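You operate a simulated robot arm through the tools that you are given. There is no shell and no other tool.

The job below is to be done with a simulated robot arm. You get a single attempt, and the scene is never put back.

## Task
Fill two housings on the steel peg board as the stack cards say.
Fine: white puck first, then blue disc.

It is judged by the outcome, as a careful person would: the job done as asked, and still so three seconds after it is handed in. It fails if anything else is knocked over, pushed out of place, dropped, spilled or broken.

## Robot
A 7-joint arm with a fingered hand, fixed in place. Base frame: the origin is on the floor under the middle of its stand, x ahead of it, y to its left, z up. Lengths are in cm, angles in degrees, forces in N, time in s.
With the tool pointing down near the work surface it reaches from about 40 to 74 cm from the base axis. Its first joint turns from -166.0 to 166.0 degrees. Payload 3.4 kg.
Tool frame: the origin (TCP) lies between the finger pads and is the grasp point; the fingertips stand 2.5 cm ahead of it; z points along the fingers, y is the line along which they close. The gripper opens to 8.8 cm; its body begins 2.9 cm behind the TCP. The gripper is a hand of 3 fingers: y runs from the thumb to the fingers, the wrist lies at [-1.3, -10.6, -17.4] in the tool frame, and closing takes about 1.5 s.
Orientation is that of the tool frame in the base frame, as [roll, pitch, yaw] about the fixed x, y, z axes, in that order (R = Rz(yaw) Ry(pitch) Rx(roll)). With the fingers straight down and the wrist toward the robot, the tool's x, y and z point along [0, 1, 0], [1, 0, 0] and [0, 0, -1] of the base frame.

## Interface
- The arm moves only by the tool servo_tool. Its argument "plan" is a list of rows, each a list of 3 entries, a list of its own where there are three numbers: the shift along the tool's x, y, z in m, then the turn, a rotation vector about the tool's x, y, z in degrees, then the finger opening in m, from 0 to 0.088. In form: [[[dx, dy, dz], [rx, ry, rz], grip], ...]. A call has 1 to 20 rows; each row shifts and turns the commanded pose from where the row before left it, along the tool's axes as they then stand. A row lasts 0.2 s, in which the tool goes at most 5 cm and 8.6 degrees; a call with a longer step from one row to the next is refused whole, and so is a gripper value outside its range. Where a pose cannot be reached the arm comes as near as it can. A force on the tool above 40 N (or 10 N above the force at the start of the call, whichever is more), or a blocked arm, ends the call early, and 0.2 s more pass. Each finger travels about 7.2 cm/s and halts on what it meets, pressing with about 26 N; the grip force reading is that of the motor and also rises with nothing between the fingers. The clock runs only during rows and for 0.2 s after the last one: add rows that do not move to give the fingers time. The reply holds the time, the measured pose of the TCP, the force on the tool along the base axes, the opening and the grip force, in the units named above and with some noise, with the torque about the TCP (base axes, N m) and any sound that the robot's microphone picked up.
- Cameras (640 x 400 px; columns grow to the right, rows downward): "scene" is fixed at [3.25, -49.4, 161.24]; the picture's right is [0.60, -0.80, 0.00], its down [-0.68, -0.51, -0.53] and it looks along [0.42, 0.31, -0.85] (base axes); focal length 343 px, centre (320, 200). "wrist" rides on the gripper at [5.8, -8.5, -9.9] in the tool frame; the picture's right is [-0.67, 0.35, -0.66], its down [-0.69, -0.63, 0.37] and it looks along [-0.29, 0.69, 0.66] (tool axes); focal length 261 px, centre (320, 200). There is no depth. A picture from a camera that has moved, and an enlarged one, comes with that camera's place and axes in the base frame and with its lens. The place of the scene camera against the robot may be out by one fixed shift of up to 1.8 cm in any direction.
- snapshot(camera): a new picture of that camera. No time passes.
- lift_body(by): slides the trunk up (or, below 0, down) by that many cm; the arm rides with it, the base frame stays. It gives what a move gives, with no picture.
- hand_shape(shape): the hand has 3 fingers and takes this shape, open, in about a second: jaw (thumb against the fingers, like two jaws); tri (thumb and two fingers); tip (a fingertip pinch); poke (one finger out to press); point (the index stretched); flat (the hand flat); cup (the hand cupped); fist (a fist). The gripper value then closes the fingers along that shape, each until it touches; the sizes above hold for jaw. It gives what a move gives, with no picture.
- inspect(camera, box): a new picture of the part [left, top, right, bottom] of that camera's present view, enlarged. No time passes.
- close_job(): hands the job in; it is judged then, once.

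Nothing tells you positions but the pictures and the camera data. Unless the task says otherwise, let go and move clear before handing in.

The tools are called after "Request:" as a command line: name --argument value ..., lists and objects as JSON in quotes. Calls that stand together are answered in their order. servo_tool: Moves the arm, as the interface text tells. Its arguments: {"type":"object","properties":{"plan":{"type":"array"}},"required":["plan"]} The other tools are called the same way: lift_body (by) moves the trunk up or down; hand_shape (shape) gives the hand a shape; snapshot (camera) takes a picture; inspect (camera, box) takes an enlarged picture of a part of a camera's view; close_job () hands the job in.

At the start:

```text
time: 0.0
tcp_pos: [34.94, -12.34, 112.3]
ee_rot: [179.9, 0.1, 90.1]
wrist_force: [-0.5, 1.3, 0.5]
torque: [0.0, -0.01, 0.02]
gripper_width: 8.76
grasp_force: 0.0
shape: jaw
trunk travel left (down, up): [-52.5, 6.5]
```

scene: 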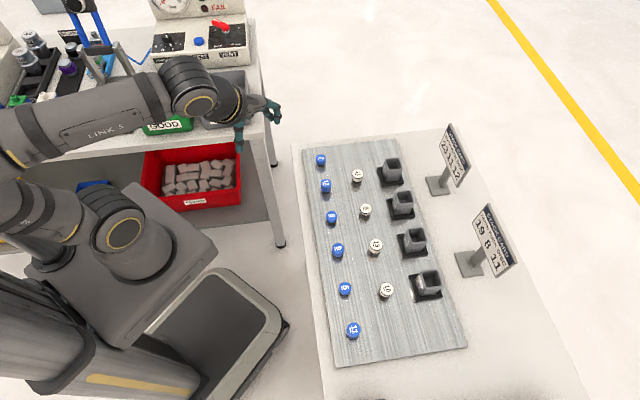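
wrist: 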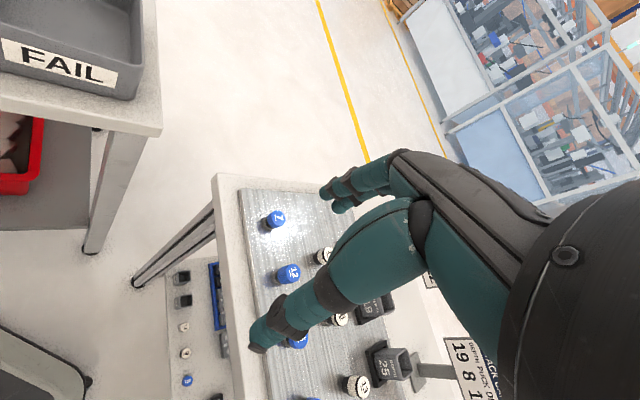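

I see a peg board on a side table with blue and white pieces, four dark housings and two stack cards. I'll enlarge the view to read the cards and labels.

Request:
inspect --camera "scene" --box '[420, 110, 540, 290]'

Request:
inspect --camera "scene" --box '[300, 140, 460, 240]'

Request:
inspect --camera "scene" --box '[310, 220, 470, 370]'

Request:
inspect --camera "wrist" --box '[220, 180, 540, 400]'

```text
2.22 times, centred on (480, 200) of scene
camera zoom: at [3.25, -49.4, 161.24], right [0.6, -0.8, 0.0], down [-0.68, -0.51, -0.53], along [0.42, 0.31, -0.85], focal length 762 px, centre (-36, 200)
```

zoom: 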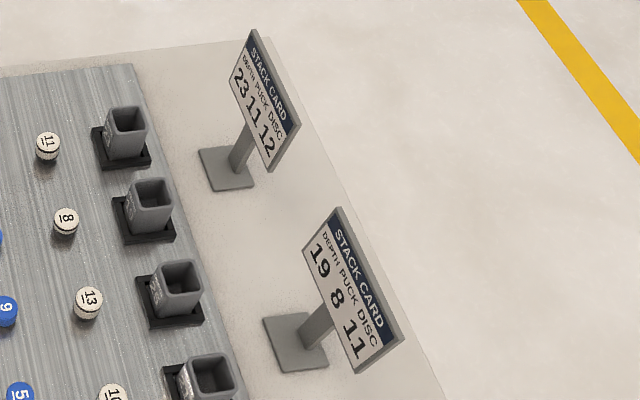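

```text
4.00 times, centred on (380, 190) of scene
camera zoom: at [3.25, -49.4, 161.24], right [0.6, -0.8, 0.0], down [-0.68, -0.51, -0.53], along [0.42, 0.31, -0.85], focal length 1371 px, centre (80, 240)
```

zoom: 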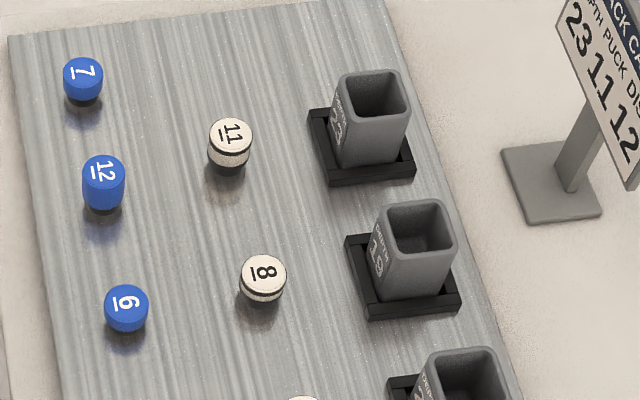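

```text
2.67 times, centred on (390, 295) of scene
camera zoom: at [3.25, -49.4, 161.24], right [0.6, -0.8, 0.0], down [-0.68, -0.51, -0.53], along [0.42, 0.31, -0.85], focal length 914 px, centre (133, -53)
```

zoom: 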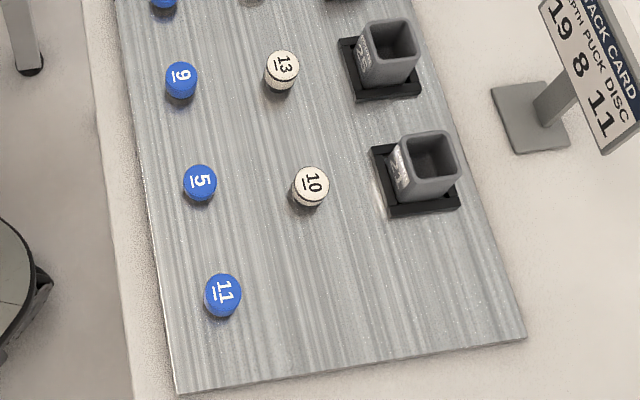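

```text
1.82 times, centred on (380, 290) of wrist
camera zoom: at [26.64, -6.58, 122.27], right [0.35, -0.67, 0.66], down [-0.63, -0.69, -0.37], along [0.7, -0.29, -0.66], focal length 474 px, centre (211, 36)
```

zoom: 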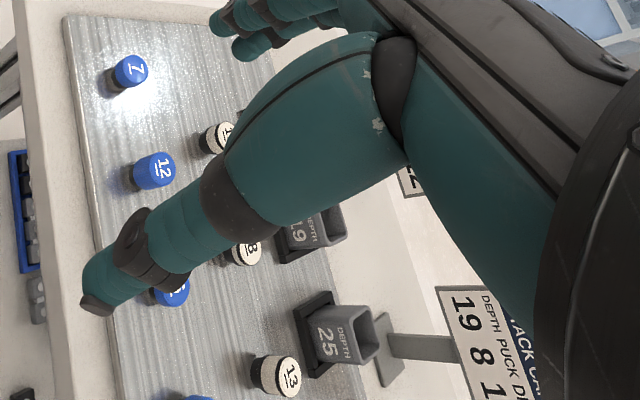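

The cards read depth 23 → puck 11 then disc 12, and depth 19 → puck 8 then disc 11. The board lies about 45° to the robot's right, with tops near z≈89. I'll turn the hand to face it while staying high, then look closer.

Request:
servo_tool --plan '[[[-0.04, 0, 0], [0, 0, 0], 0.088], [[-0.04, 0, 0], [0, 0, 0], 0.088], [[-0.04, 0, 0], [0, 0, 0], 0.088], [[-0.04, 0, 0], [0, 0, 0], 0.088], [[0, 0, 0], [0, 0, 7.5], 0.088], [[0, 0, 0], [0, 0, 7.5], 0.088], [[0, 0, 0], [0, 0, 7.5], 0.088], [[0, 0, 0], [0, 0, 7.5], 0.088], [[0, 0, 0], [0, 0, 7.5], 0.088], [[0, 0, 0], [0, 0, 7.5], 0.088], [[0, 0, 0], [0, 0, 0], 0.088]]'

Request:
snapshot --camera "wrist"

Request:
snapshot --camera "scene"

```text
time: 2.4
tcp_pos: [34.95, -28.35, 112.37]
ee_rot: [179.8, -0.1, 44.9]
wrist_force: [0.2, 0.3, 0.3]
torque: [0.01, 0.04, -0.04]
gripper_width: 8.76
grasp_force: 0.0
shape: jaw
trunk travel left (down, up): [-52.5, 6.5]
```

```text
taken
camera wrist: at [33.19, -18.26, 122.3], right [-0.23, -0.72, 0.66], down [-0.93, -0.04, -0.37], along [0.29, -0.69, -0.66], focal length 261 px, centre (320, 200)
```

wrist: 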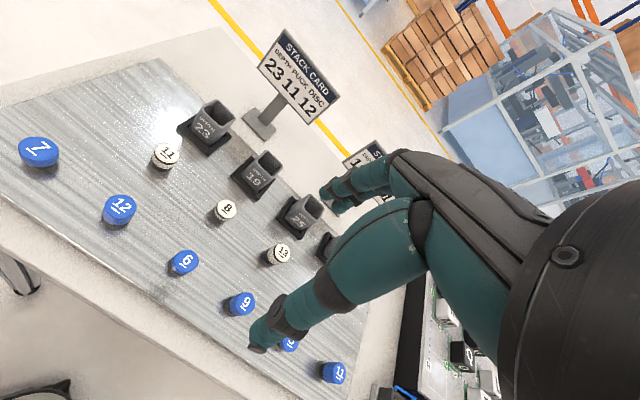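

```text
taken
```

scene: 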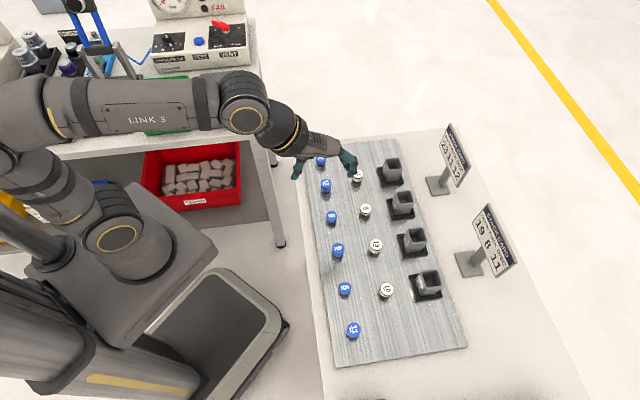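

The wrist view shows the board clearly from here. I'll enlarge it to see how the pieces sit and to read the housing depths.

Request:
inspect --camera "wrist" --box '[80, 80, 240, 230]'

Request:
inspect --camera "wrist" --box '[200, 130, 340, 270]'

Request:
inspect --camera "wrist" --box '[210, 270, 370, 400]'

Request:
inspect --camera "wrist" --box '[0, 110, 160, 250]'

```text
2.67 times, centred on (160, 155) of wrist
camera zoom: at [33.19, -18.26, 122.3], right [-0.23, -0.72, 0.66], down [-0.93, -0.04, -0.37], along [0.29, -0.69, -0.66], focal length 695 px, centre (747, 320)
```

zoom: 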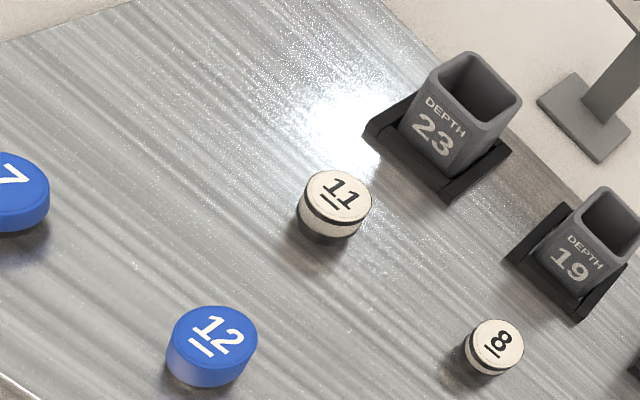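

```text
2.86 times, centred on (270, 200) of wrist
camera zoom: at [33.19, -18.26, 122.3], right [-0.23, -0.72, 0.66], down [-0.93, -0.04, -0.37], along [0.29, -0.69, -0.66], focal length 745 px, centre (463, 200)
```

zoom: 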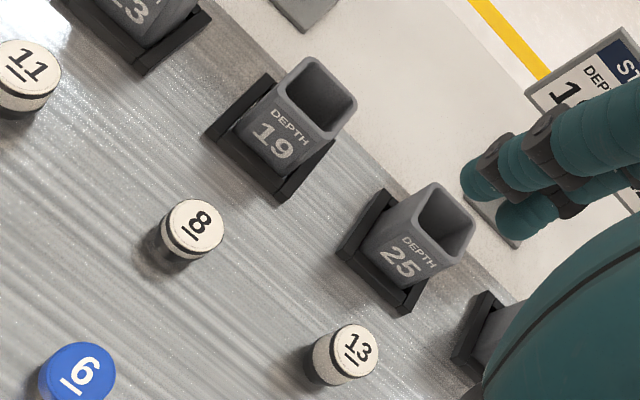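

```text
3.08 times, centred on (290, 335) of wrist
camera zoom: at [33.19, -18.26, 122.3], right [-0.23, -0.72, 0.66], down [-0.93, -0.04, -0.37], along [0.29, -0.69, -0.66], focal length 802 px, centre (412, -215)
```

zoom: 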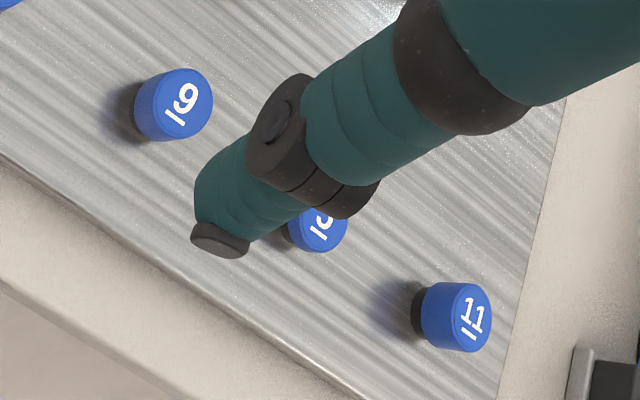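

```text
2.86 times, centred on (80, 180) of wrist
camera zoom: at [33.19, -18.26, 122.3], right [-0.23, -0.72, 0.66], down [-0.93, -0.04, -0.37], along [0.29, -0.69, -0.66], focal length 745 px, centre (1006, 257)
```

zoom: 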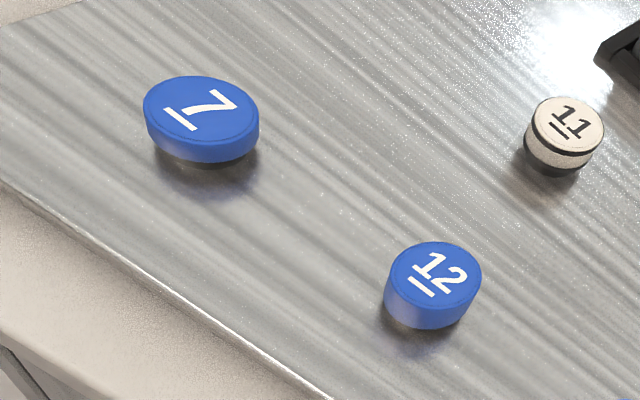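

The pieces sit like mushroom caps on short black pegs, and each housing has its depth printed on its face. I'll shift and lower a little for a second view to triangulate heights.

Request:
servo_tool --plan '[[[0.02, 0, 0.02], [0, 0, 0], 0.088], [[0.02, 0, 0.02], [0, 0, 0], 0.088], [[0.02, 0, 0.02], [0, 0, 0], 0.088], [[0.02, 0, 0.02], [0, 0, 0], 0.088], [[0, 0, 0], [0, 0, 0], 0.088], [[0, 0, 0], [0, 0, 0], 0.088]]'

Request:
snapshot --camera "wrist"

Request:
inspect --camera "wrist" --box '[140, 100, 300, 200]'

Request:
inspect --camera "wrist" --box '[100, 190, 260, 290]'

```text
time: 3.8
tcp_pos: [40.53, -22.44, 104.09]
ee_rot: [179.8, -0.2, 45.0]
wrist_force: [0.7, 0.0, 0.2]
torque: [0.0, -0.01, -0.01]
gripper_width: 8.75
grasp_force: 0.1
shape: jaw
trunk travel left (down, up): [-52.5, 6.5]
```

```text
taken
camera wrist: at [38.85, -12.53, 114.18], right [-0.23, -0.72, 0.65], down [-0.93, -0.04, -0.37], along [0.29, -0.69, -0.66], focal length 261 px, centre (320, 200)
```

wrist: 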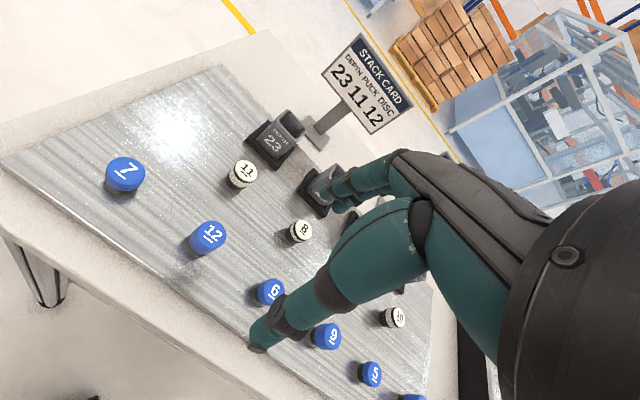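

```text
4.00 times, centred on (220, 150) of wrist
camera zoom: at [38.85, -12.53, 114.18], right [-0.23, -0.72, 0.65], down [-0.93, -0.04, -0.37], along [0.29, -0.69, -0.66], focal length 1043 px, centre (720, 400)
```

zoom: 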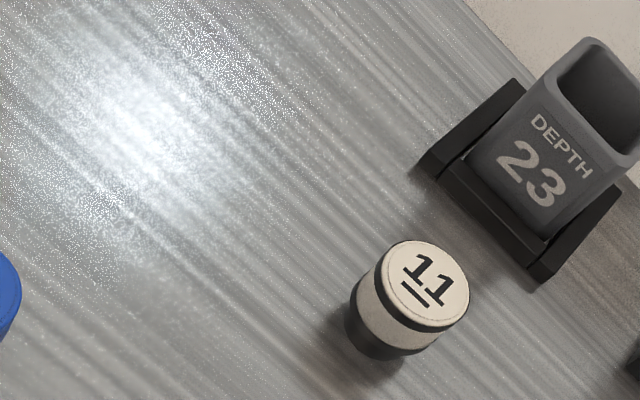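

```text
4.00 times, centred on (180, 240) of wrist
camera zoom: at [38.85, -12.53, 114.18], right [-0.23, -0.72, 0.65], down [-0.93, -0.04, -0.37], along [0.29, -0.69, -0.66], focal length 1043 px, centre (880, 40)
```

zoom: 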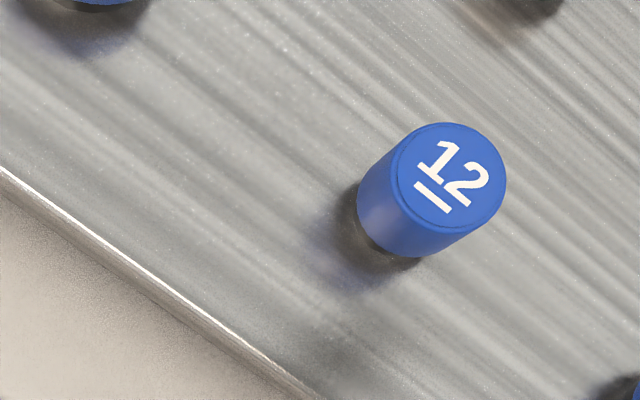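

Triangulated so far (a is radial at −45°, b is sideways): puck 11 is at (55.8, 17.9, top z 90.7), disc 12 at (47.4, 16.2, top z 91.0) and housing 23 at about (64.7, 17.9, rim z 93). Next I'll look at the hand's profile and finger sizes before grasping.

Request:
inspect --camera "scene" --box '[260, 100, 480, 240]'

Request:
inspect --camera "wrist" --box '[230, 130, 470, 360]'

Request:
inspect --camera "wrist" --box '[230, 90, 350, 220]'

```text
2.86 times, centred on (370, 170) of scene
camera zoom: at [3.25, -49.4, 161.24], right [0.6, -0.8, 0.0], down [-0.68, -0.51, -0.53], along [0.42, 0.31, -0.85], focal length 979 px, centre (177, 286)
```

zoom: 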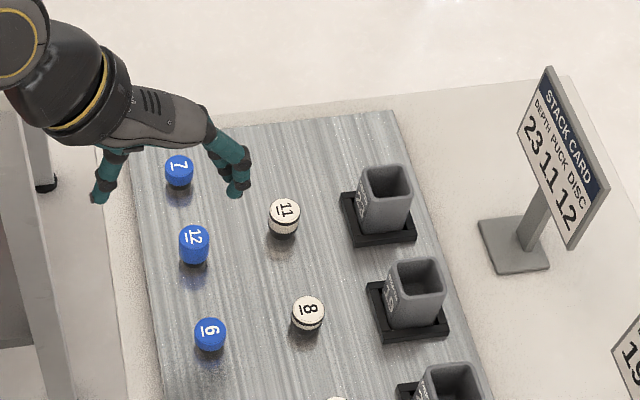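

```text
1.74 times, centred on (350, 245) of wrist
camera zoom: at [38.85, -12.53, 114.18], right [-0.23, -0.72, 0.65], down [-0.93, -0.04, -0.37], along [0.29, -0.69, -0.66], focal length 453 px, centre (268, 122)
```

zoom: 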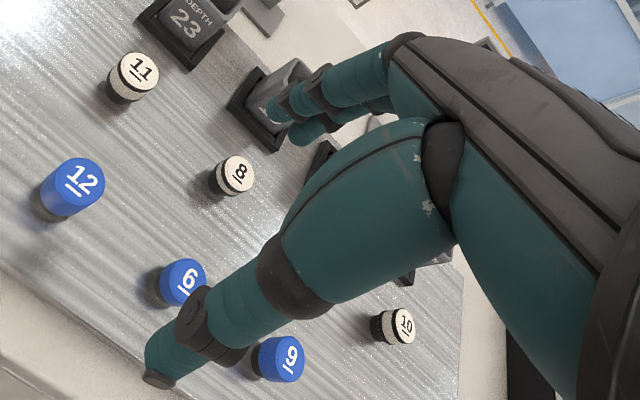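

```text
3.08 times, centred on (290, 155) of wrist
camera zoom: at [38.85, -12.53, 114.18], right [-0.23, -0.72, 0.65], down [-0.93, -0.04, -0.37], along [0.29, -0.69, -0.66], focal length 802 px, centre (412, 338)
```

zoom: 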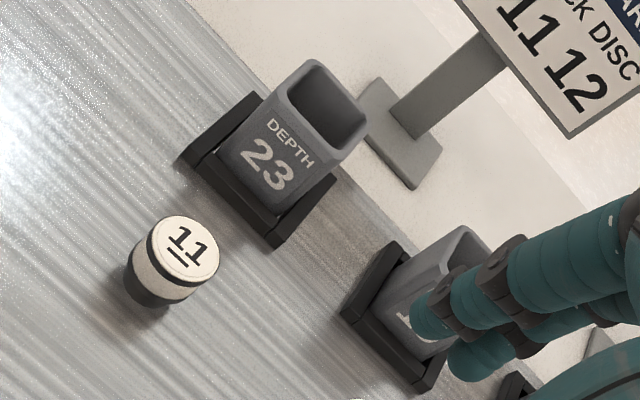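

I'll move above puck 11 with a narrower opening and check alignment there.

Request:
servo_tool --plan '[[[0.013, 0.028, 0.012], [0, 0, 0], 0.07], [[0.013, 0.028, 0.012], [0, 0, 0], 0.055], [[0.013, 0.028, 0.012], [0, 0, 0], 0.05], [[0.012, 0.028, 0.012], [0, 0, 0], 0.05], [[0, 0, 0], [0, 0, 0], 0.05], [[0, 0, 0], [0, 0, 0], 0.05]]'

Request:
snapshot --camera "wrist"

Request:
inspect --camera "wrist" --box '[220, 160, 420, 360]'

Request:
inspect --camera "scene" --box '[290, 100, 490, 230]'

```text
time: 5.2
tcp_pos: [52.17, -27.08, 99.61]
ee_rot: [179.8, 0.0, 45.0]
wrist_force: [0.4, 0.1, -0.1]
torque: [0.03, 0.0, 0.02]
gripper_width: 5.05
grasp_force: 0.1
shape: jaw
trunk travel left (down, up): [-52.5, 6.5]
```

```text
taken
camera wrist: at [50.36, -17.05, 109.51], right [-0.23, -0.72, 0.66], down [-0.93, -0.04, -0.37], along [0.29, -0.69, -0.66], focal length 261 px, centre (320, 200)
```

wrist: 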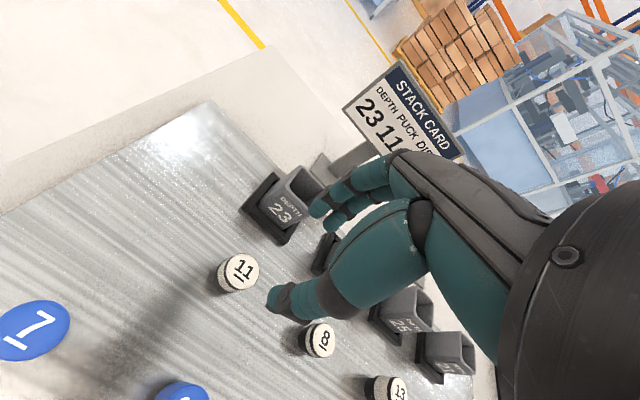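

```text
2.00 times, centred on (320, 260) of wrist
camera zoom: at [50.36, -17.05, 109.51], right [-0.23, -0.72, 0.66], down [-0.93, -0.04, -0.37], along [0.29, -0.69, -0.66], focal length 521 px, centre (320, 80)
```

zoom: 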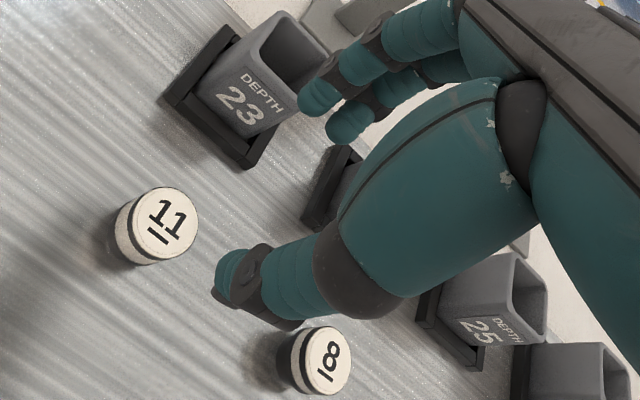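

```text
3.08 times, centred on (390, 165) of scene
camera zoom: at [3.25, -49.4, 161.24], right [0.6, -0.8, 0.0], down [-0.68, -0.51, -0.53], along [0.42, 0.31, -0.85], focal length 1054 px, centre (105, 308)
```

zoom: 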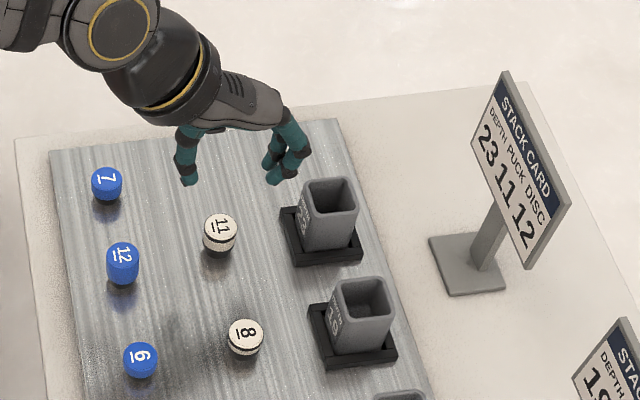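

With the fingers pointing outward they would come very close to housing 23 when grasping puck 11. I'll turn the hand 90° so it closes along the row instead, staying high.

Request:
servo_tool --plan '[[[0, 0, 0], [0, 0, -7.5], 0.044], [[0, 0, 0], [0, 0, -7.5], 0.044], [[0, 0, 0], [0, 0, -7.5], 0.044], [[0, 0, 0], [0, 0, -7.5], 0.044], [[0, 0, 0], [0, 0, -7.5], 0.044], [[0, 0, 0], [0, 0, -7.5], 0.044], [[0, 0, 0], [0, 0, -7.5], 0.044], [[0, 0, 0], [0, 0, -7.5], 0.044], [[0, 0, 0], [0, 0, -7.5], 0.044], [[0, 0, 0], [0, 0, -7.5], 0.044], [[0, 0, 0], [0, 0, -7.5], 0.044], [[0, 0, 0], [0, 0, -7.5], 0.044], [[0, 0, 0], [0, 0, 0], 0.044], [[0, 0, 0], [0, 0, 0], 0.044]]'

Request:
snapshot --camera "wrist"

Request:
inspect --camera "wrist" --box '[200, 140, 400, 340]'

Request:
snapshot --camera "scene"

```text
time: 8.2
tcp_pos: [52.12, -27.06, 99.56]
ee_rot: [180.0, 0.1, 135.0]
wrist_force: [0.3, 0.1, 0.1]
torque: [-0.02, 0.0, -0.03]
gripper_width: 4.47
grasp_force: 0.2
shape: jaw
trunk travel left (down, up): [-52.5, 6.5]
```

```text
taken
camera wrist: at [42.22, -29.0, 109.5], right [0.72, -0.23, 0.66], down [0.04, -0.93, -0.37], along [0.69, 0.29, -0.66], focal length 261 px, centre (320, 200)
```

wrist: 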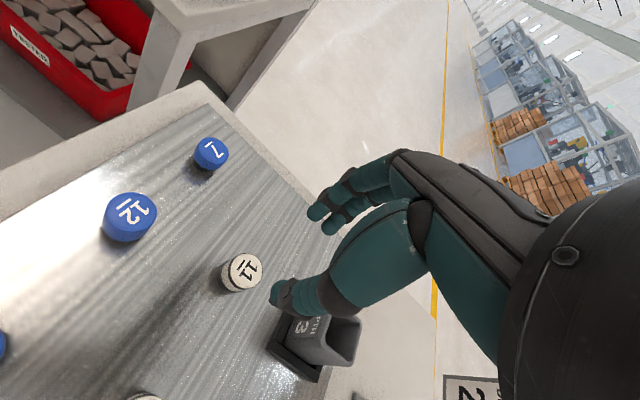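

```text
2.00 times, centred on (300, 240) of wrist
camera zoom: at [42.22, -29.0, 109.5], right [0.72, -0.23, 0.66], down [0.04, -0.93, -0.37], along [0.69, 0.29, -0.66], focal length 521 px, centre (360, 120)
```

zoom: 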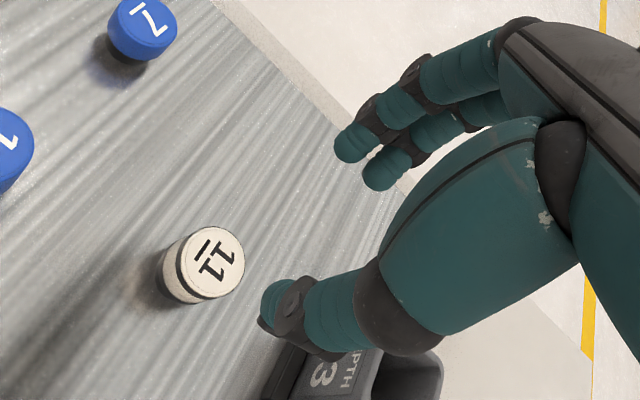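

```text
taken
```

scene: 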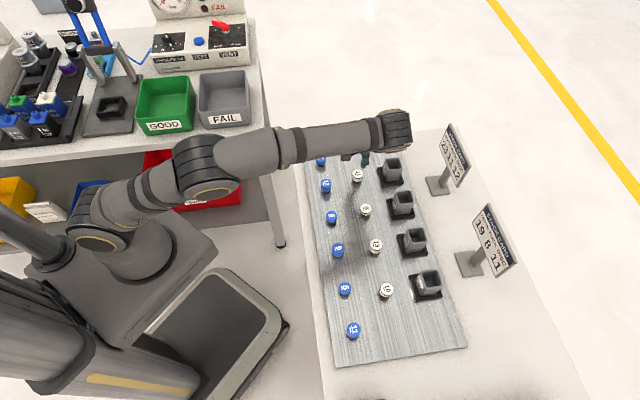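

Hand is now turned. Combining four views puts puck 11 at a=56.2, b=18.0, top z≈90.1. I'll descend partway and check alignment against the fingertips.

Request:
servo_tool --plan '[[[-0.0024, 0.0028, 0.01], [0, 0, 0], 0.044], [[0, 0, 0.02], [0, 0, 0], 0.044], [[0, 0, 0.02], [0, 0, 0], 0.044], [[0, 0, 0], [0, 0, 0], 0.044], [[0, 0, 0], [0, 0, 0], 0.044]]'

Request:
inspect --camera "wrist" --box '[200, 140, 400, 340]'

Request:
inspect --camera "scene" --box '[300, 110, 440, 220]'

```text
time: 9.4
tcp_pos: [52.65, -26.83, 94.51]
ee_rot: [179.9, 0.2, 134.9]
wrist_force: [-0.1, -0.3, -0.6]
torque: [-0.01, 0.0, -0.01]
gripper_width: 4.48
grasp_force: 0.0
shape: jaw
trunk travel left (down, up): [-52.5, 6.5]
```

```text
2.00 times, centred on (300, 240) of wrist
camera zoom: at [42.65, -28.86, 104.45], right [0.72, -0.23, 0.66], down [0.04, -0.93, -0.37], along [0.69, 0.29, -0.66], focal length 521 px, centre (360, 120)
```

zoom: 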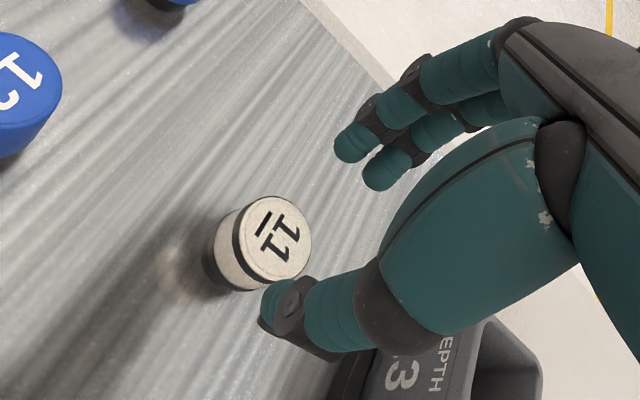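

```text
3.64 times, centred on (370, 165) of scene
camera zoom: at [3.25, -49.4, 161.24], right [0.6, -0.8, 0.0], down [-0.68, -0.51, -0.53], along [0.42, 0.31, -0.85], focal length 1246 px, centre (138, 327)
```

zoom: 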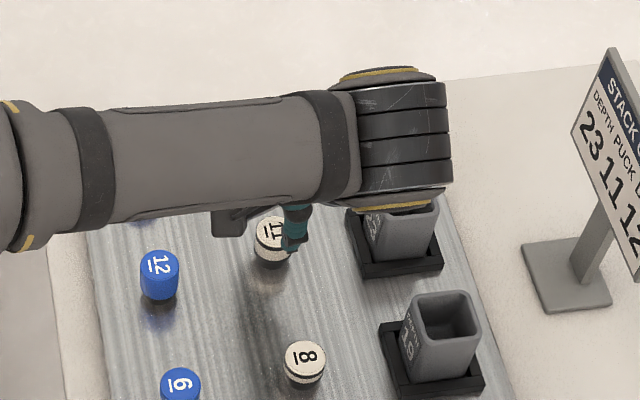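

Alignment is close. I'll enlarge the puck to judge how high it sits above the board before the final descent.

Request:
inspect --camera "wrist" --box '[240, 180, 320, 260]'

Request:
inspect --camera "wrist" --box '[180, 120, 260, 180]'

Request:
inspect --camera "scene" --box '[340, 190, 400, 230]'

```text
5.00 times, centred on (280, 220) of wrist
camera zoom: at [42.65, -28.86, 104.45], right [0.72, -0.23, 0.66], down [0.04, -0.93, -0.37], along [0.69, 0.29, -0.66], focal length 1303 px, centre (520, 100)
```

zoom: 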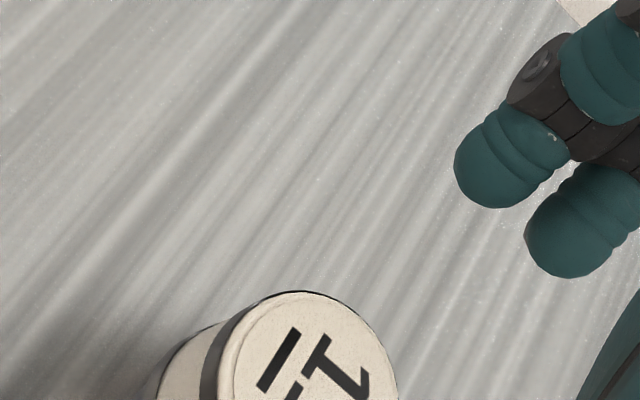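

```text
6.67 times, centred on (220, 150) of wrist
camera zoom: at [42.65, -28.86, 104.45], right [0.72, -0.23, 0.66], down [0.04, -0.93, -0.37], along [0.69, 0.29, -0.66], focal length 1738 px, centre (987, 533)
```

zoom: 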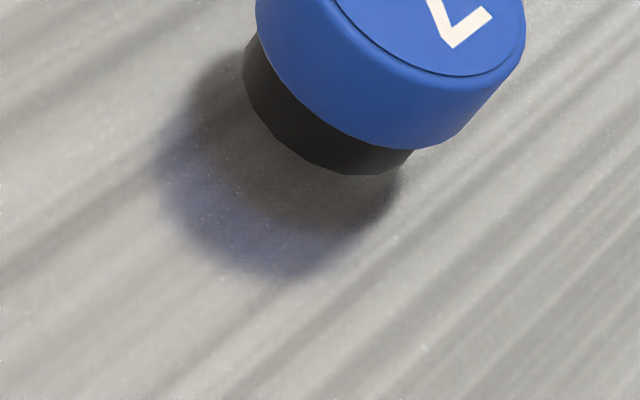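

```text
10.00 times, centred on (370, 210) of scene
camera zoom: at [3.25, -49.4, 161.24], right [0.6, -0.8, 0.0], down [-0.68, -0.51, -0.53], along [0.42, 0.31, -0.85], focal length 3427 px, centre (-180, 100)
```

zoom: 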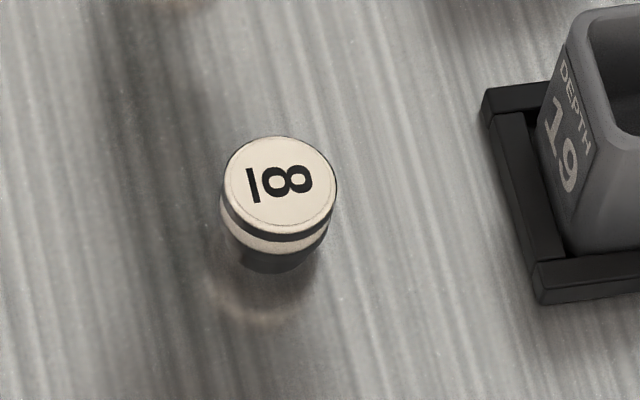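

The pieces rest on pegs about 0.8 cm tall, so the fingertips can go slightly below a piece without touching the board. I'll descend to grasp height now.

Request:
servo_tool --plan '[[[0.001, -0.002, 0.008], [0, 0, 0], 0.044], [[0, 0, 0.01], [0, 0, 0], 0.044], [[0, 0, 0.008], [0, 0, 0], 0.044], [[0, 0, 0.005], [0, 0, 0], 0.044], [[0, 0, 0], [0, 0, 0], 0.044], [[0, 0, 0], [0, 0, 0], 0.044]]'

Request:
inspect --camera "wrist" --box '[240, 160, 400, 320]'

Request:
inspect --camera "scene" --box '[320, 140, 420, 220]'

```text
time: 10.8
tcp_pos: [52.42, -26.99, 91.45]
ee_rot: [179.9, 0.1, 135.1]
wrist_force: [0.5, -0.1, -0.3]
torque: [0.01, -0.01, -0.01]
gripper_width: 4.46
grasp_force: 0.2
shape: jaw
trunk travel left (down, up): [-52.5, 6.5]
```

```text
2.50 times, centred on (320, 240) of wrist
camera zoom: at [42.44, -28.96, 101.37], right [0.72, -0.23, 0.66], down [0.04, -0.93, -0.37], along [0.69, 0.29, -0.66], focal length 652 px, centre (320, 100)
```

zoom: 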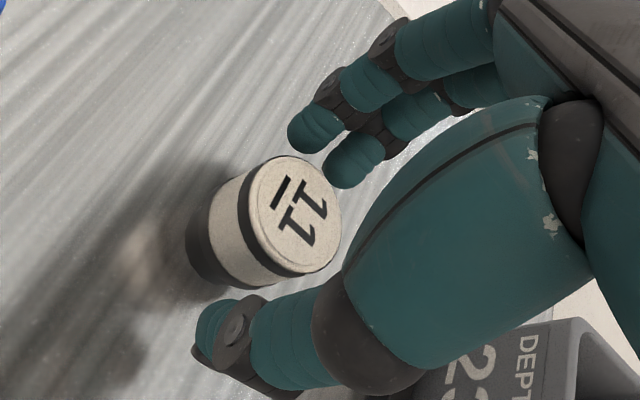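

```text
5.00 times, centred on (370, 180) of scene
camera zoom: at [3.25, -49.4, 161.24], right [0.6, -0.8, 0.0], down [-0.68, -0.51, -0.53], along [0.42, 0.31, -0.85], focal length 1714 px, centre (70, 300)
```

zoom: 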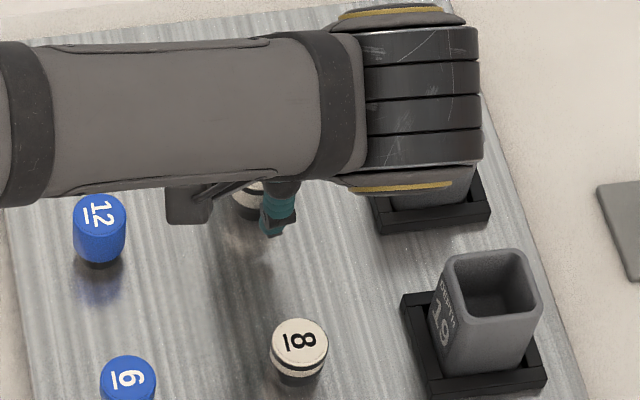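

The puck is centred between thumb and fingers (within about 0.1 cm). Closing gently now.

Request:
servo_tool --plan '[[[0, 0, 0], [0, 0, 0], 0.038], [[0, 0, 0], [0, 0, 0], 0.034], [[0, 0, 0], [0, 0, 0], 0.031], [[0, 0, 0], [0, 0, 0], 0.029], [[0, 0, 0], [0, 0, 0], 0.027], [[0, 0, 0], [0, 0, 0], 0.025], [[0, 0, 0], [0, 0, 0], 0.022], [[0, 0, 0], [0, 0, 0], 0.02], [[0, 0, 0], [0, 0, 0], 0.02], [[0, 0, 0], [0, 0, 0], 0.02]]'

Request:
inspect --camera "wrist" --box '[240, 160, 400, 320]'

```text
time: 13.0
tcp_pos: [52.46, -27.04, 91.47]
ee_rot: [179.9, 0.0, 135.1]
wrist_force: [0.7, -0.2, 0.7]
torque: [0.03, 0.0, -0.02]
gripper_width: 2.06
grasp_force: 0.1
shape: jaw
trunk travel left (down, up): [-52.5, 6.5]
```

```text
2.50 times, centred on (320, 240) of wrist
camera zoom: at [42.44, -28.96, 101.38], right [0.72, -0.23, 0.66], down [0.04, -0.93, -0.37], along [0.69, 0.29, -0.66], focal length 652 px, centre (320, 100)
```

zoom: 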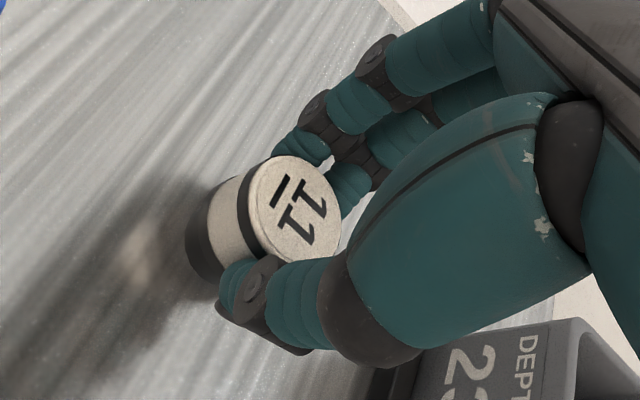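

No contact force yet and the puck hasn't moved, so I'll continue closing slowly.

Request:
servo_tool --plan '[[[0, 0, 0], [0, 0, 0], 0.018], [[0, 0, 0], [0, 0, 0], 0.016], [[0, 0, 0], [0, 0, 0], 0.014], [[0, 0, 0], [0, 0, 0], 0.012], [[0, 0, 0], [0, 0, 0], 0.012], [[0, 0, 0], [0, 0, 0], 0.012]]'

Request:
inspect --camera "wrist" --box '[240, 160, 400, 320]'

```text
time: 14.4
tcp_pos: [52.37, -26.94, 91.49]
ee_rot: [179.9, 0.1, 135.0]
wrist_force: [0.0, -0.1, 0.8]
torque: [-0.02, 0.04, -0.01]
gripper_width: 1.89
grasp_force: 25.9
shape: jaw
trunk travel left (down, up): [-52.5, 6.5]
```

```text
2.50 times, centred on (320, 240) of wrist
camera zoom: at [42.44, -28.96, 101.38], right [0.72, -0.23, 0.66], down [0.04, -0.93, -0.37], along [0.69, 0.29, -0.66], focal length 652 px, centre (320, 100)
```

zoom: 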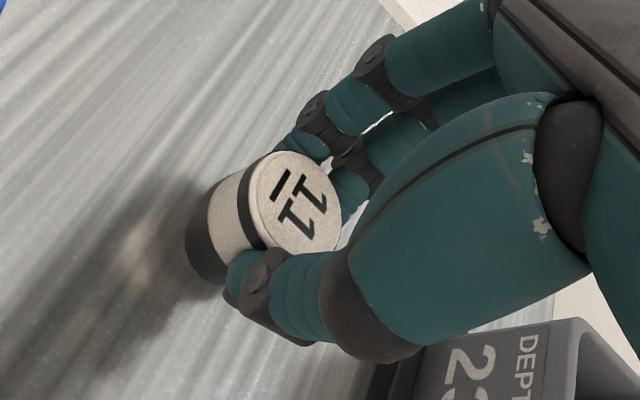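

The grip shows 26 N with the puck held between thumb and two fingers. Lifting straight up and checking.

Request:
servo_tool --plan '[[[0, 0, -0.004], [0, 0, 0], 0.012], [[0, 0, -0.008], [0, 0, 0], 0.012], [[0, 0, -0.012], [0, 0, 0], 0.012], [[0, 0, -0.015], [0, 0, 0], 0.012], [[0, 0, -0.015], [0, 0, 0], 0.012], [[0, 0, -0.015], [0, 0, 0], 0.012], [[0, 0, 0], [0, 0, 0], 0.012], [[0, 0, 0], [0, 0, 0], 0.012]]'

Request:
snapshot --camera "wrist"

Request:
inspect --camera "wrist" --box '[240, 160, 400, 320]'

```text
time: 16.2
tcp_pos: [52.29, -27.24, 98.19]
ee_rot: [179.9, 0.1, 135.0]
wrist_force: [-0.4, -0.4, 0.2]
torque: [0.01, -0.04, 0.0]
gripper_width: 1.87
grasp_force: 26.0
shape: jaw
trunk travel left (down, up): [-52.5, 6.5]
```

```text
taken
camera wrist: at [42.35, -29.11, 108.21], right [0.72, -0.23, 0.66], down [0.04, -0.93, -0.37], along [0.69, 0.29, -0.66], focal length 261 px, centre (320, 200)
```

wrist: 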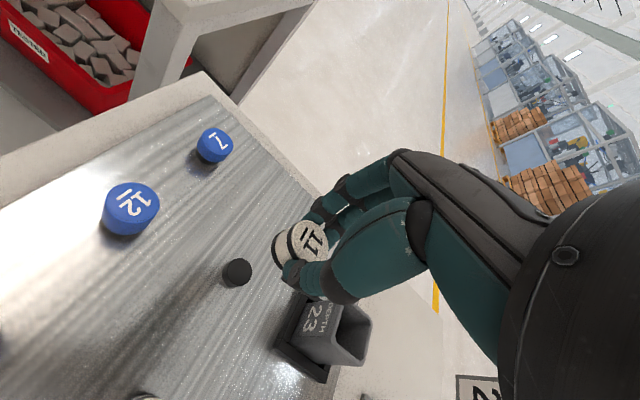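

```text
2.50 times, centred on (320, 240) of wrist
camera zoom: at [42.35, -29.11, 108.21], right [0.72, -0.23, 0.66], down [0.04, -0.93, -0.37], along [0.69, 0.29, -0.66], focal length 652 px, centre (320, 100)
```

zoom: 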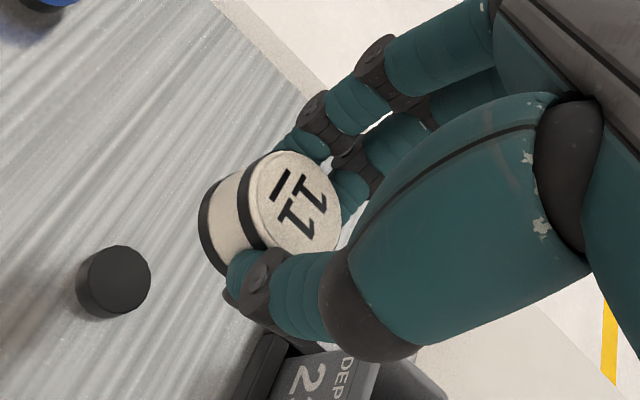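

The puck came up level and its peg stayed on the board. Next I'll look closely at the held puck and housing 23 to measure how it sits and the opening size.

Request:
inspect --camera "wrist" --box '[260, 210, 340, 280]'

Request:
inspect --camera "wrist" --box '[260, 280, 390, 400]'

Request:
inspect --camera "scene" --box '[360, 140, 440, 210]'

```text
5.71 times, centred on (300, 245) of wrist
camera zoom: at [42.35, -29.11, 108.21], right [0.72, -0.23, 0.66], down [0.04, -0.93, -0.37], along [0.69, 0.29, -0.66], focal length 1489 px, centre (434, -57)
```

zoom: 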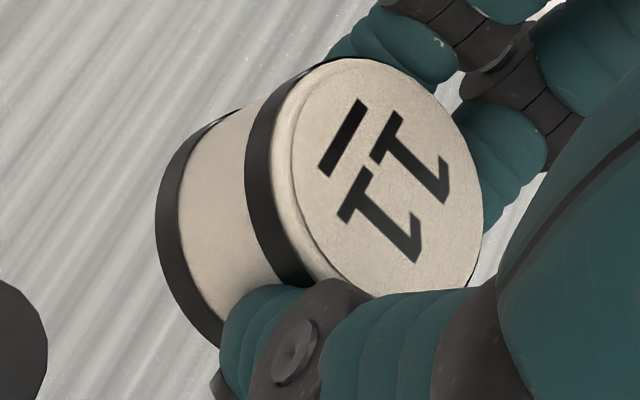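

```text
3.33 times, centred on (325, 340) of wrist
camera zoom: at [42.35, -29.11, 108.21], right [0.72, -0.23, 0.66], down [0.04, -0.93, -0.37], along [0.69, 0.29, -0.66], focal length 869 px, centre (303, -267)
```

zoom: 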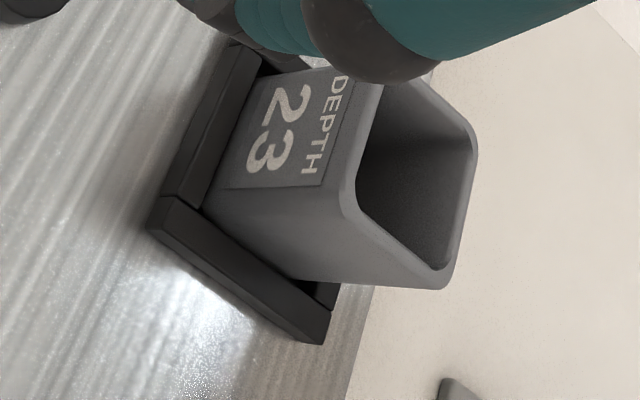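

```text
5.71 times, centred on (400, 175) of scene
camera zoom: at [3.25, -49.4, 161.24], right [0.6, -0.8, 0.0], down [-0.68, -0.51, -0.53], along [0.42, 0.31, -0.85], focal length 1958 px, centre (-137, 343)
```

zoom: 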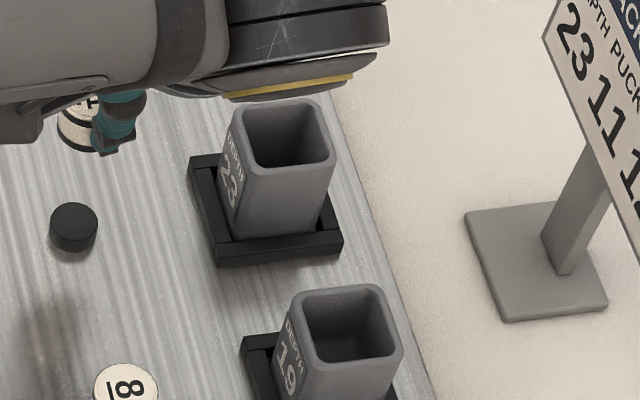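

The puck is about 2.7 cm across and 1.5 cm tall, and sticks out about 0.4 cm below the fingertips. Housing 23's opening is about 3 cm, centred near (64.9, 18.0), so I need precise alignment. I'll turn the hand back so both cameras can see the puck over the housing, and move above it.

Request:
servo_tool --plan '[[[0, 0, -0.01], [0, 0, 7.5], 0.012], [[0, 0, 0], [0, 0, 7.5], 0.012], [[0, 0, 0], [0, 0, 7.5], 0.012], [[0, 0, 0], [0, 0, 7.5], 0.012], [[0, 0, 0], [0, 0, 7.5], 0.012], [[0, 0, 0], [0, 0, 7.5], 0.012], [[0, 0, 0], [0, 0, 7.5], 0.012], [[0, 0, 0], [0, 0, 7.5], 0.012], [[0, 0, 0], [0, 0, 7.5], 0.012], [[0, 0, 0], [0, 0, 7.5], 0.012], [[0, 0, 0], [0, 0, 7.5], 0.012], [[0, 0, 0], [0, 0, 7.5], 0.012], [[0, 0.02, 0], [0, 0, 0], 0.012], [[0, 0.02, 0], [0, 0, 0], 0.012], [[0, 0.02, 0], [0, 0, 0], 0.012], [[0, 0.02, 0], [0, 0, 0], 0.012], [[0, 0.003, 0], [0, 0, 0], 0.012], [[0, 0, 0], [0, 0, 0], 0.012], [[0, 0, 0], [0, 0, 0], 0.012]]'

Request:
snapshot --camera "wrist"

Request:
inspect --camera "wrist" --box '[240, 180, 360, 300]'

Request:
inspect --camera "scene" --box '[350, 120, 450, 200]'

```text
time: 20.2
tcp_pos: [58.32, -32.91, 99.24]
ee_rot: [179.9, -0.1, 45.0]
wrist_force: [0.8, -0.3, 0.3]
torque: [-0.02, 0.02, 0.0]
gripper_width: 1.87
grasp_force: 25.6
shape: jaw
trunk travel left (down, up): [-52.5, 6.5]
```

```text
taken
camera wrist: at [56.5, -22.87, 109.28], right [-0.23, -0.72, 0.65], down [-0.93, -0.04, -0.37], along [0.29, -0.69, -0.66], focal length 261 px, centre (320, 200)
```

wrist: 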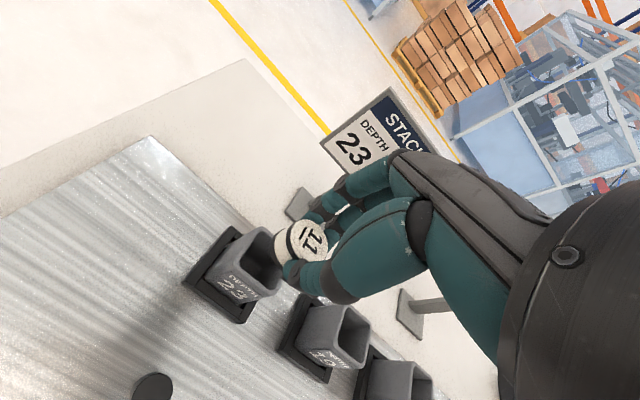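

```text
3.33 times, centred on (300, 240) of wrist
camera zoom: at [56.5, -22.87, 109.28], right [-0.23, -0.72, 0.65], down [-0.93, -0.04, -0.37], along [0.29, -0.69, -0.66], focal length 869 px, centre (387, 67)
```

zoom: 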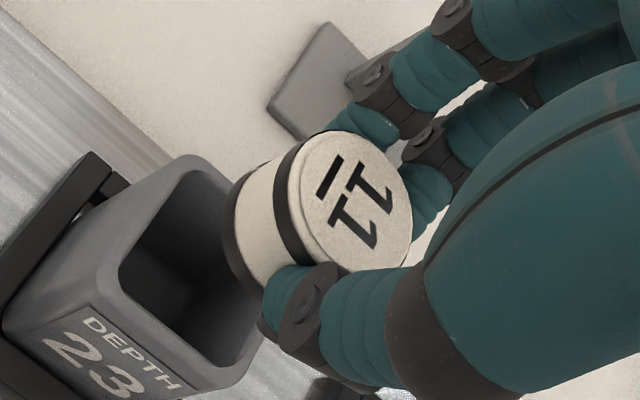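

```text
5.00 times, centred on (400, 160) of scene
camera zoom: at [3.25, -49.4, 161.24], right [0.6, -0.8, 0.0], down [-0.68, -0.51, -0.53], along [0.42, 0.31, -0.85], focal length 1714 px, centre (-80, 400)
```

zoom: 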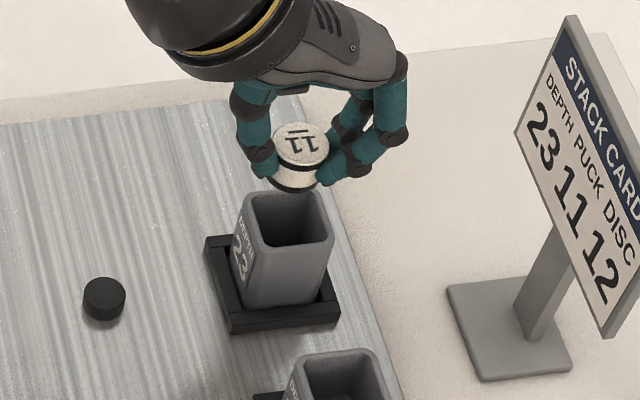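

Clear view from both cameras. The puck is slightly off toward +b, so I'll nudge it and lower to just above the rim to compare edges directly.

Request:
servo_tool --plan '[[[-0.002, 0.001, 0.008], [0, 0, 0], 0.012], [[0, 0, 0.008], [0, 0, 0], 0.012], [[0, 0, 0.006], [0, 0, 0], 0.012], [[0, 0, 0], [0, 0, 0], 0.012], [[0, 0, 0], [0, 0, 0], 0.012]]'

Request:
inspect --camera "wrist" --box '[240, 180, 360, 300]'

Request:
inspect --camera "scene" --box '[365, 130, 425, 180]'

```text
time: 21.4
tcp_pos: [58.21, -33.17, 97.21]
ee_rot: [179.9, -0.1, 45.0]
wrist_force: [0.3, 0.6, 0.3]
torque: [0.01, 0.0, 0.02]
gripper_width: 1.84
grasp_force: 25.5
shape: jaw
trunk travel left (down, up): [-52.5, 6.5]
```

```text
3.33 times, centred on (300, 240) of wrist
camera zoom: at [56.49, -23.0, 107.1], right [-0.23, -0.72, 0.65], down [-0.93, -0.04, -0.37], along [0.29, -0.69, -0.66], focal length 869 px, centre (387, 67)
```

zoom: 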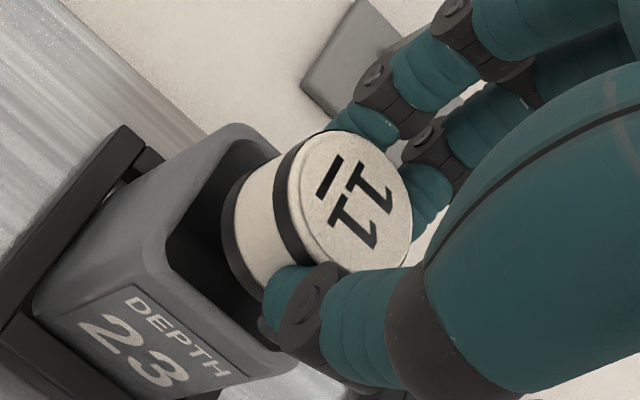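

```text
8.00 times, centred on (395, 155) of scene
camera zoom: at [3.25, -49.4, 161.24], right [0.6, -0.8, 0.0], down [-0.68, -0.51, -0.53], along [0.42, 0.31, -0.85], focal length 2742 px, centre (-280, 560)
```

zoom: 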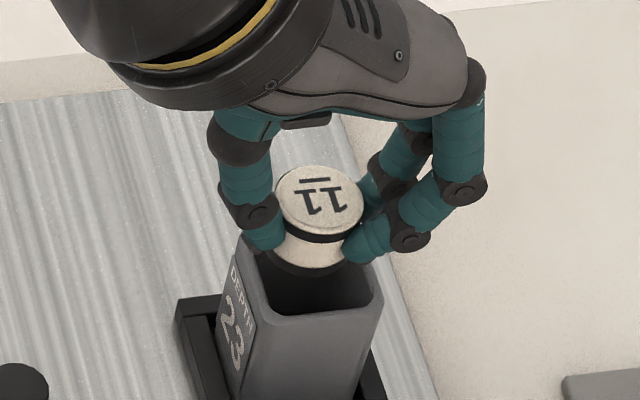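

The puck looks near-centred. I'll lower another 0.8 cm with a slight −b nudge and re-compare.

Request:
servo_tool --plan '[[[-0.0012, 0, 0.004], [0, 0, 0], 0.012], [[0, 0, 0.004], [0, 0, 0], 0.012], [[0, 0, 0], [0, 0, 0], 0.012], [[0, 0, 0], [0, 0, 0], 0.012]]'

Request:
inspect --camera "wrist" --box '[240, 200, 340, 290]'

Request:
inspect --camera "scene" --box '[375, 140, 415, 180]'

```text
time: 22.4
tcp_pos: [58.02, -32.96, 96.36]
ee_rot: [180.0, -0.1, 45.0]
wrist_force: [-0.9, -0.1, 0.5]
torque: [0.0, -0.01, 0.01]
gripper_width: 1.86
grasp_force: 26.4
shape: jaw
trunk travel left (down, up): [-52.5, 6.5]
```

```text
4.44 times, centred on (290, 245) of wrist
camera zoom: at [56.3, -23.07, 106.37], right [-0.23, -0.72, 0.65], down [-0.93, -0.04, -0.37], along [0.29, -0.69, -0.66], focal length 1158 px, centre (453, 0)
```

zoom: 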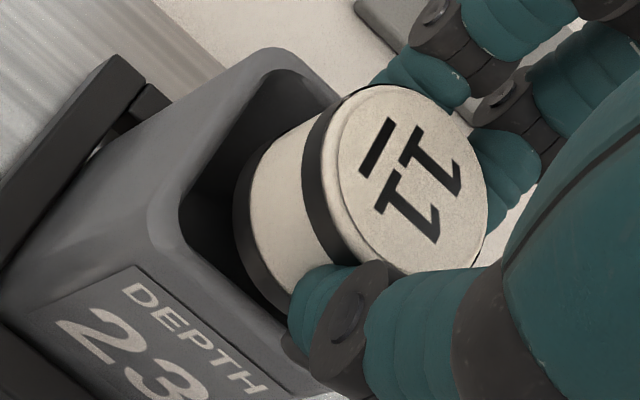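

```text
10.00 times, centred on (395, 160) of scene
camera zoom: at [3.25, -49.4, 161.24], right [0.6, -0.8, 0.0], down [-0.68, -0.51, -0.53], along [0.42, 0.31, -0.85], focal length 3427 px, centre (-430, 600)
```

zoom: 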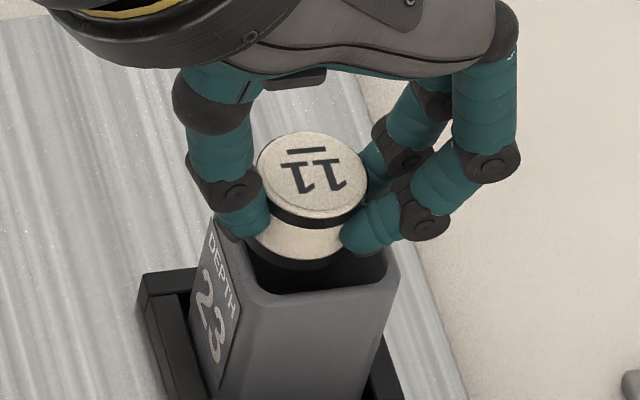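

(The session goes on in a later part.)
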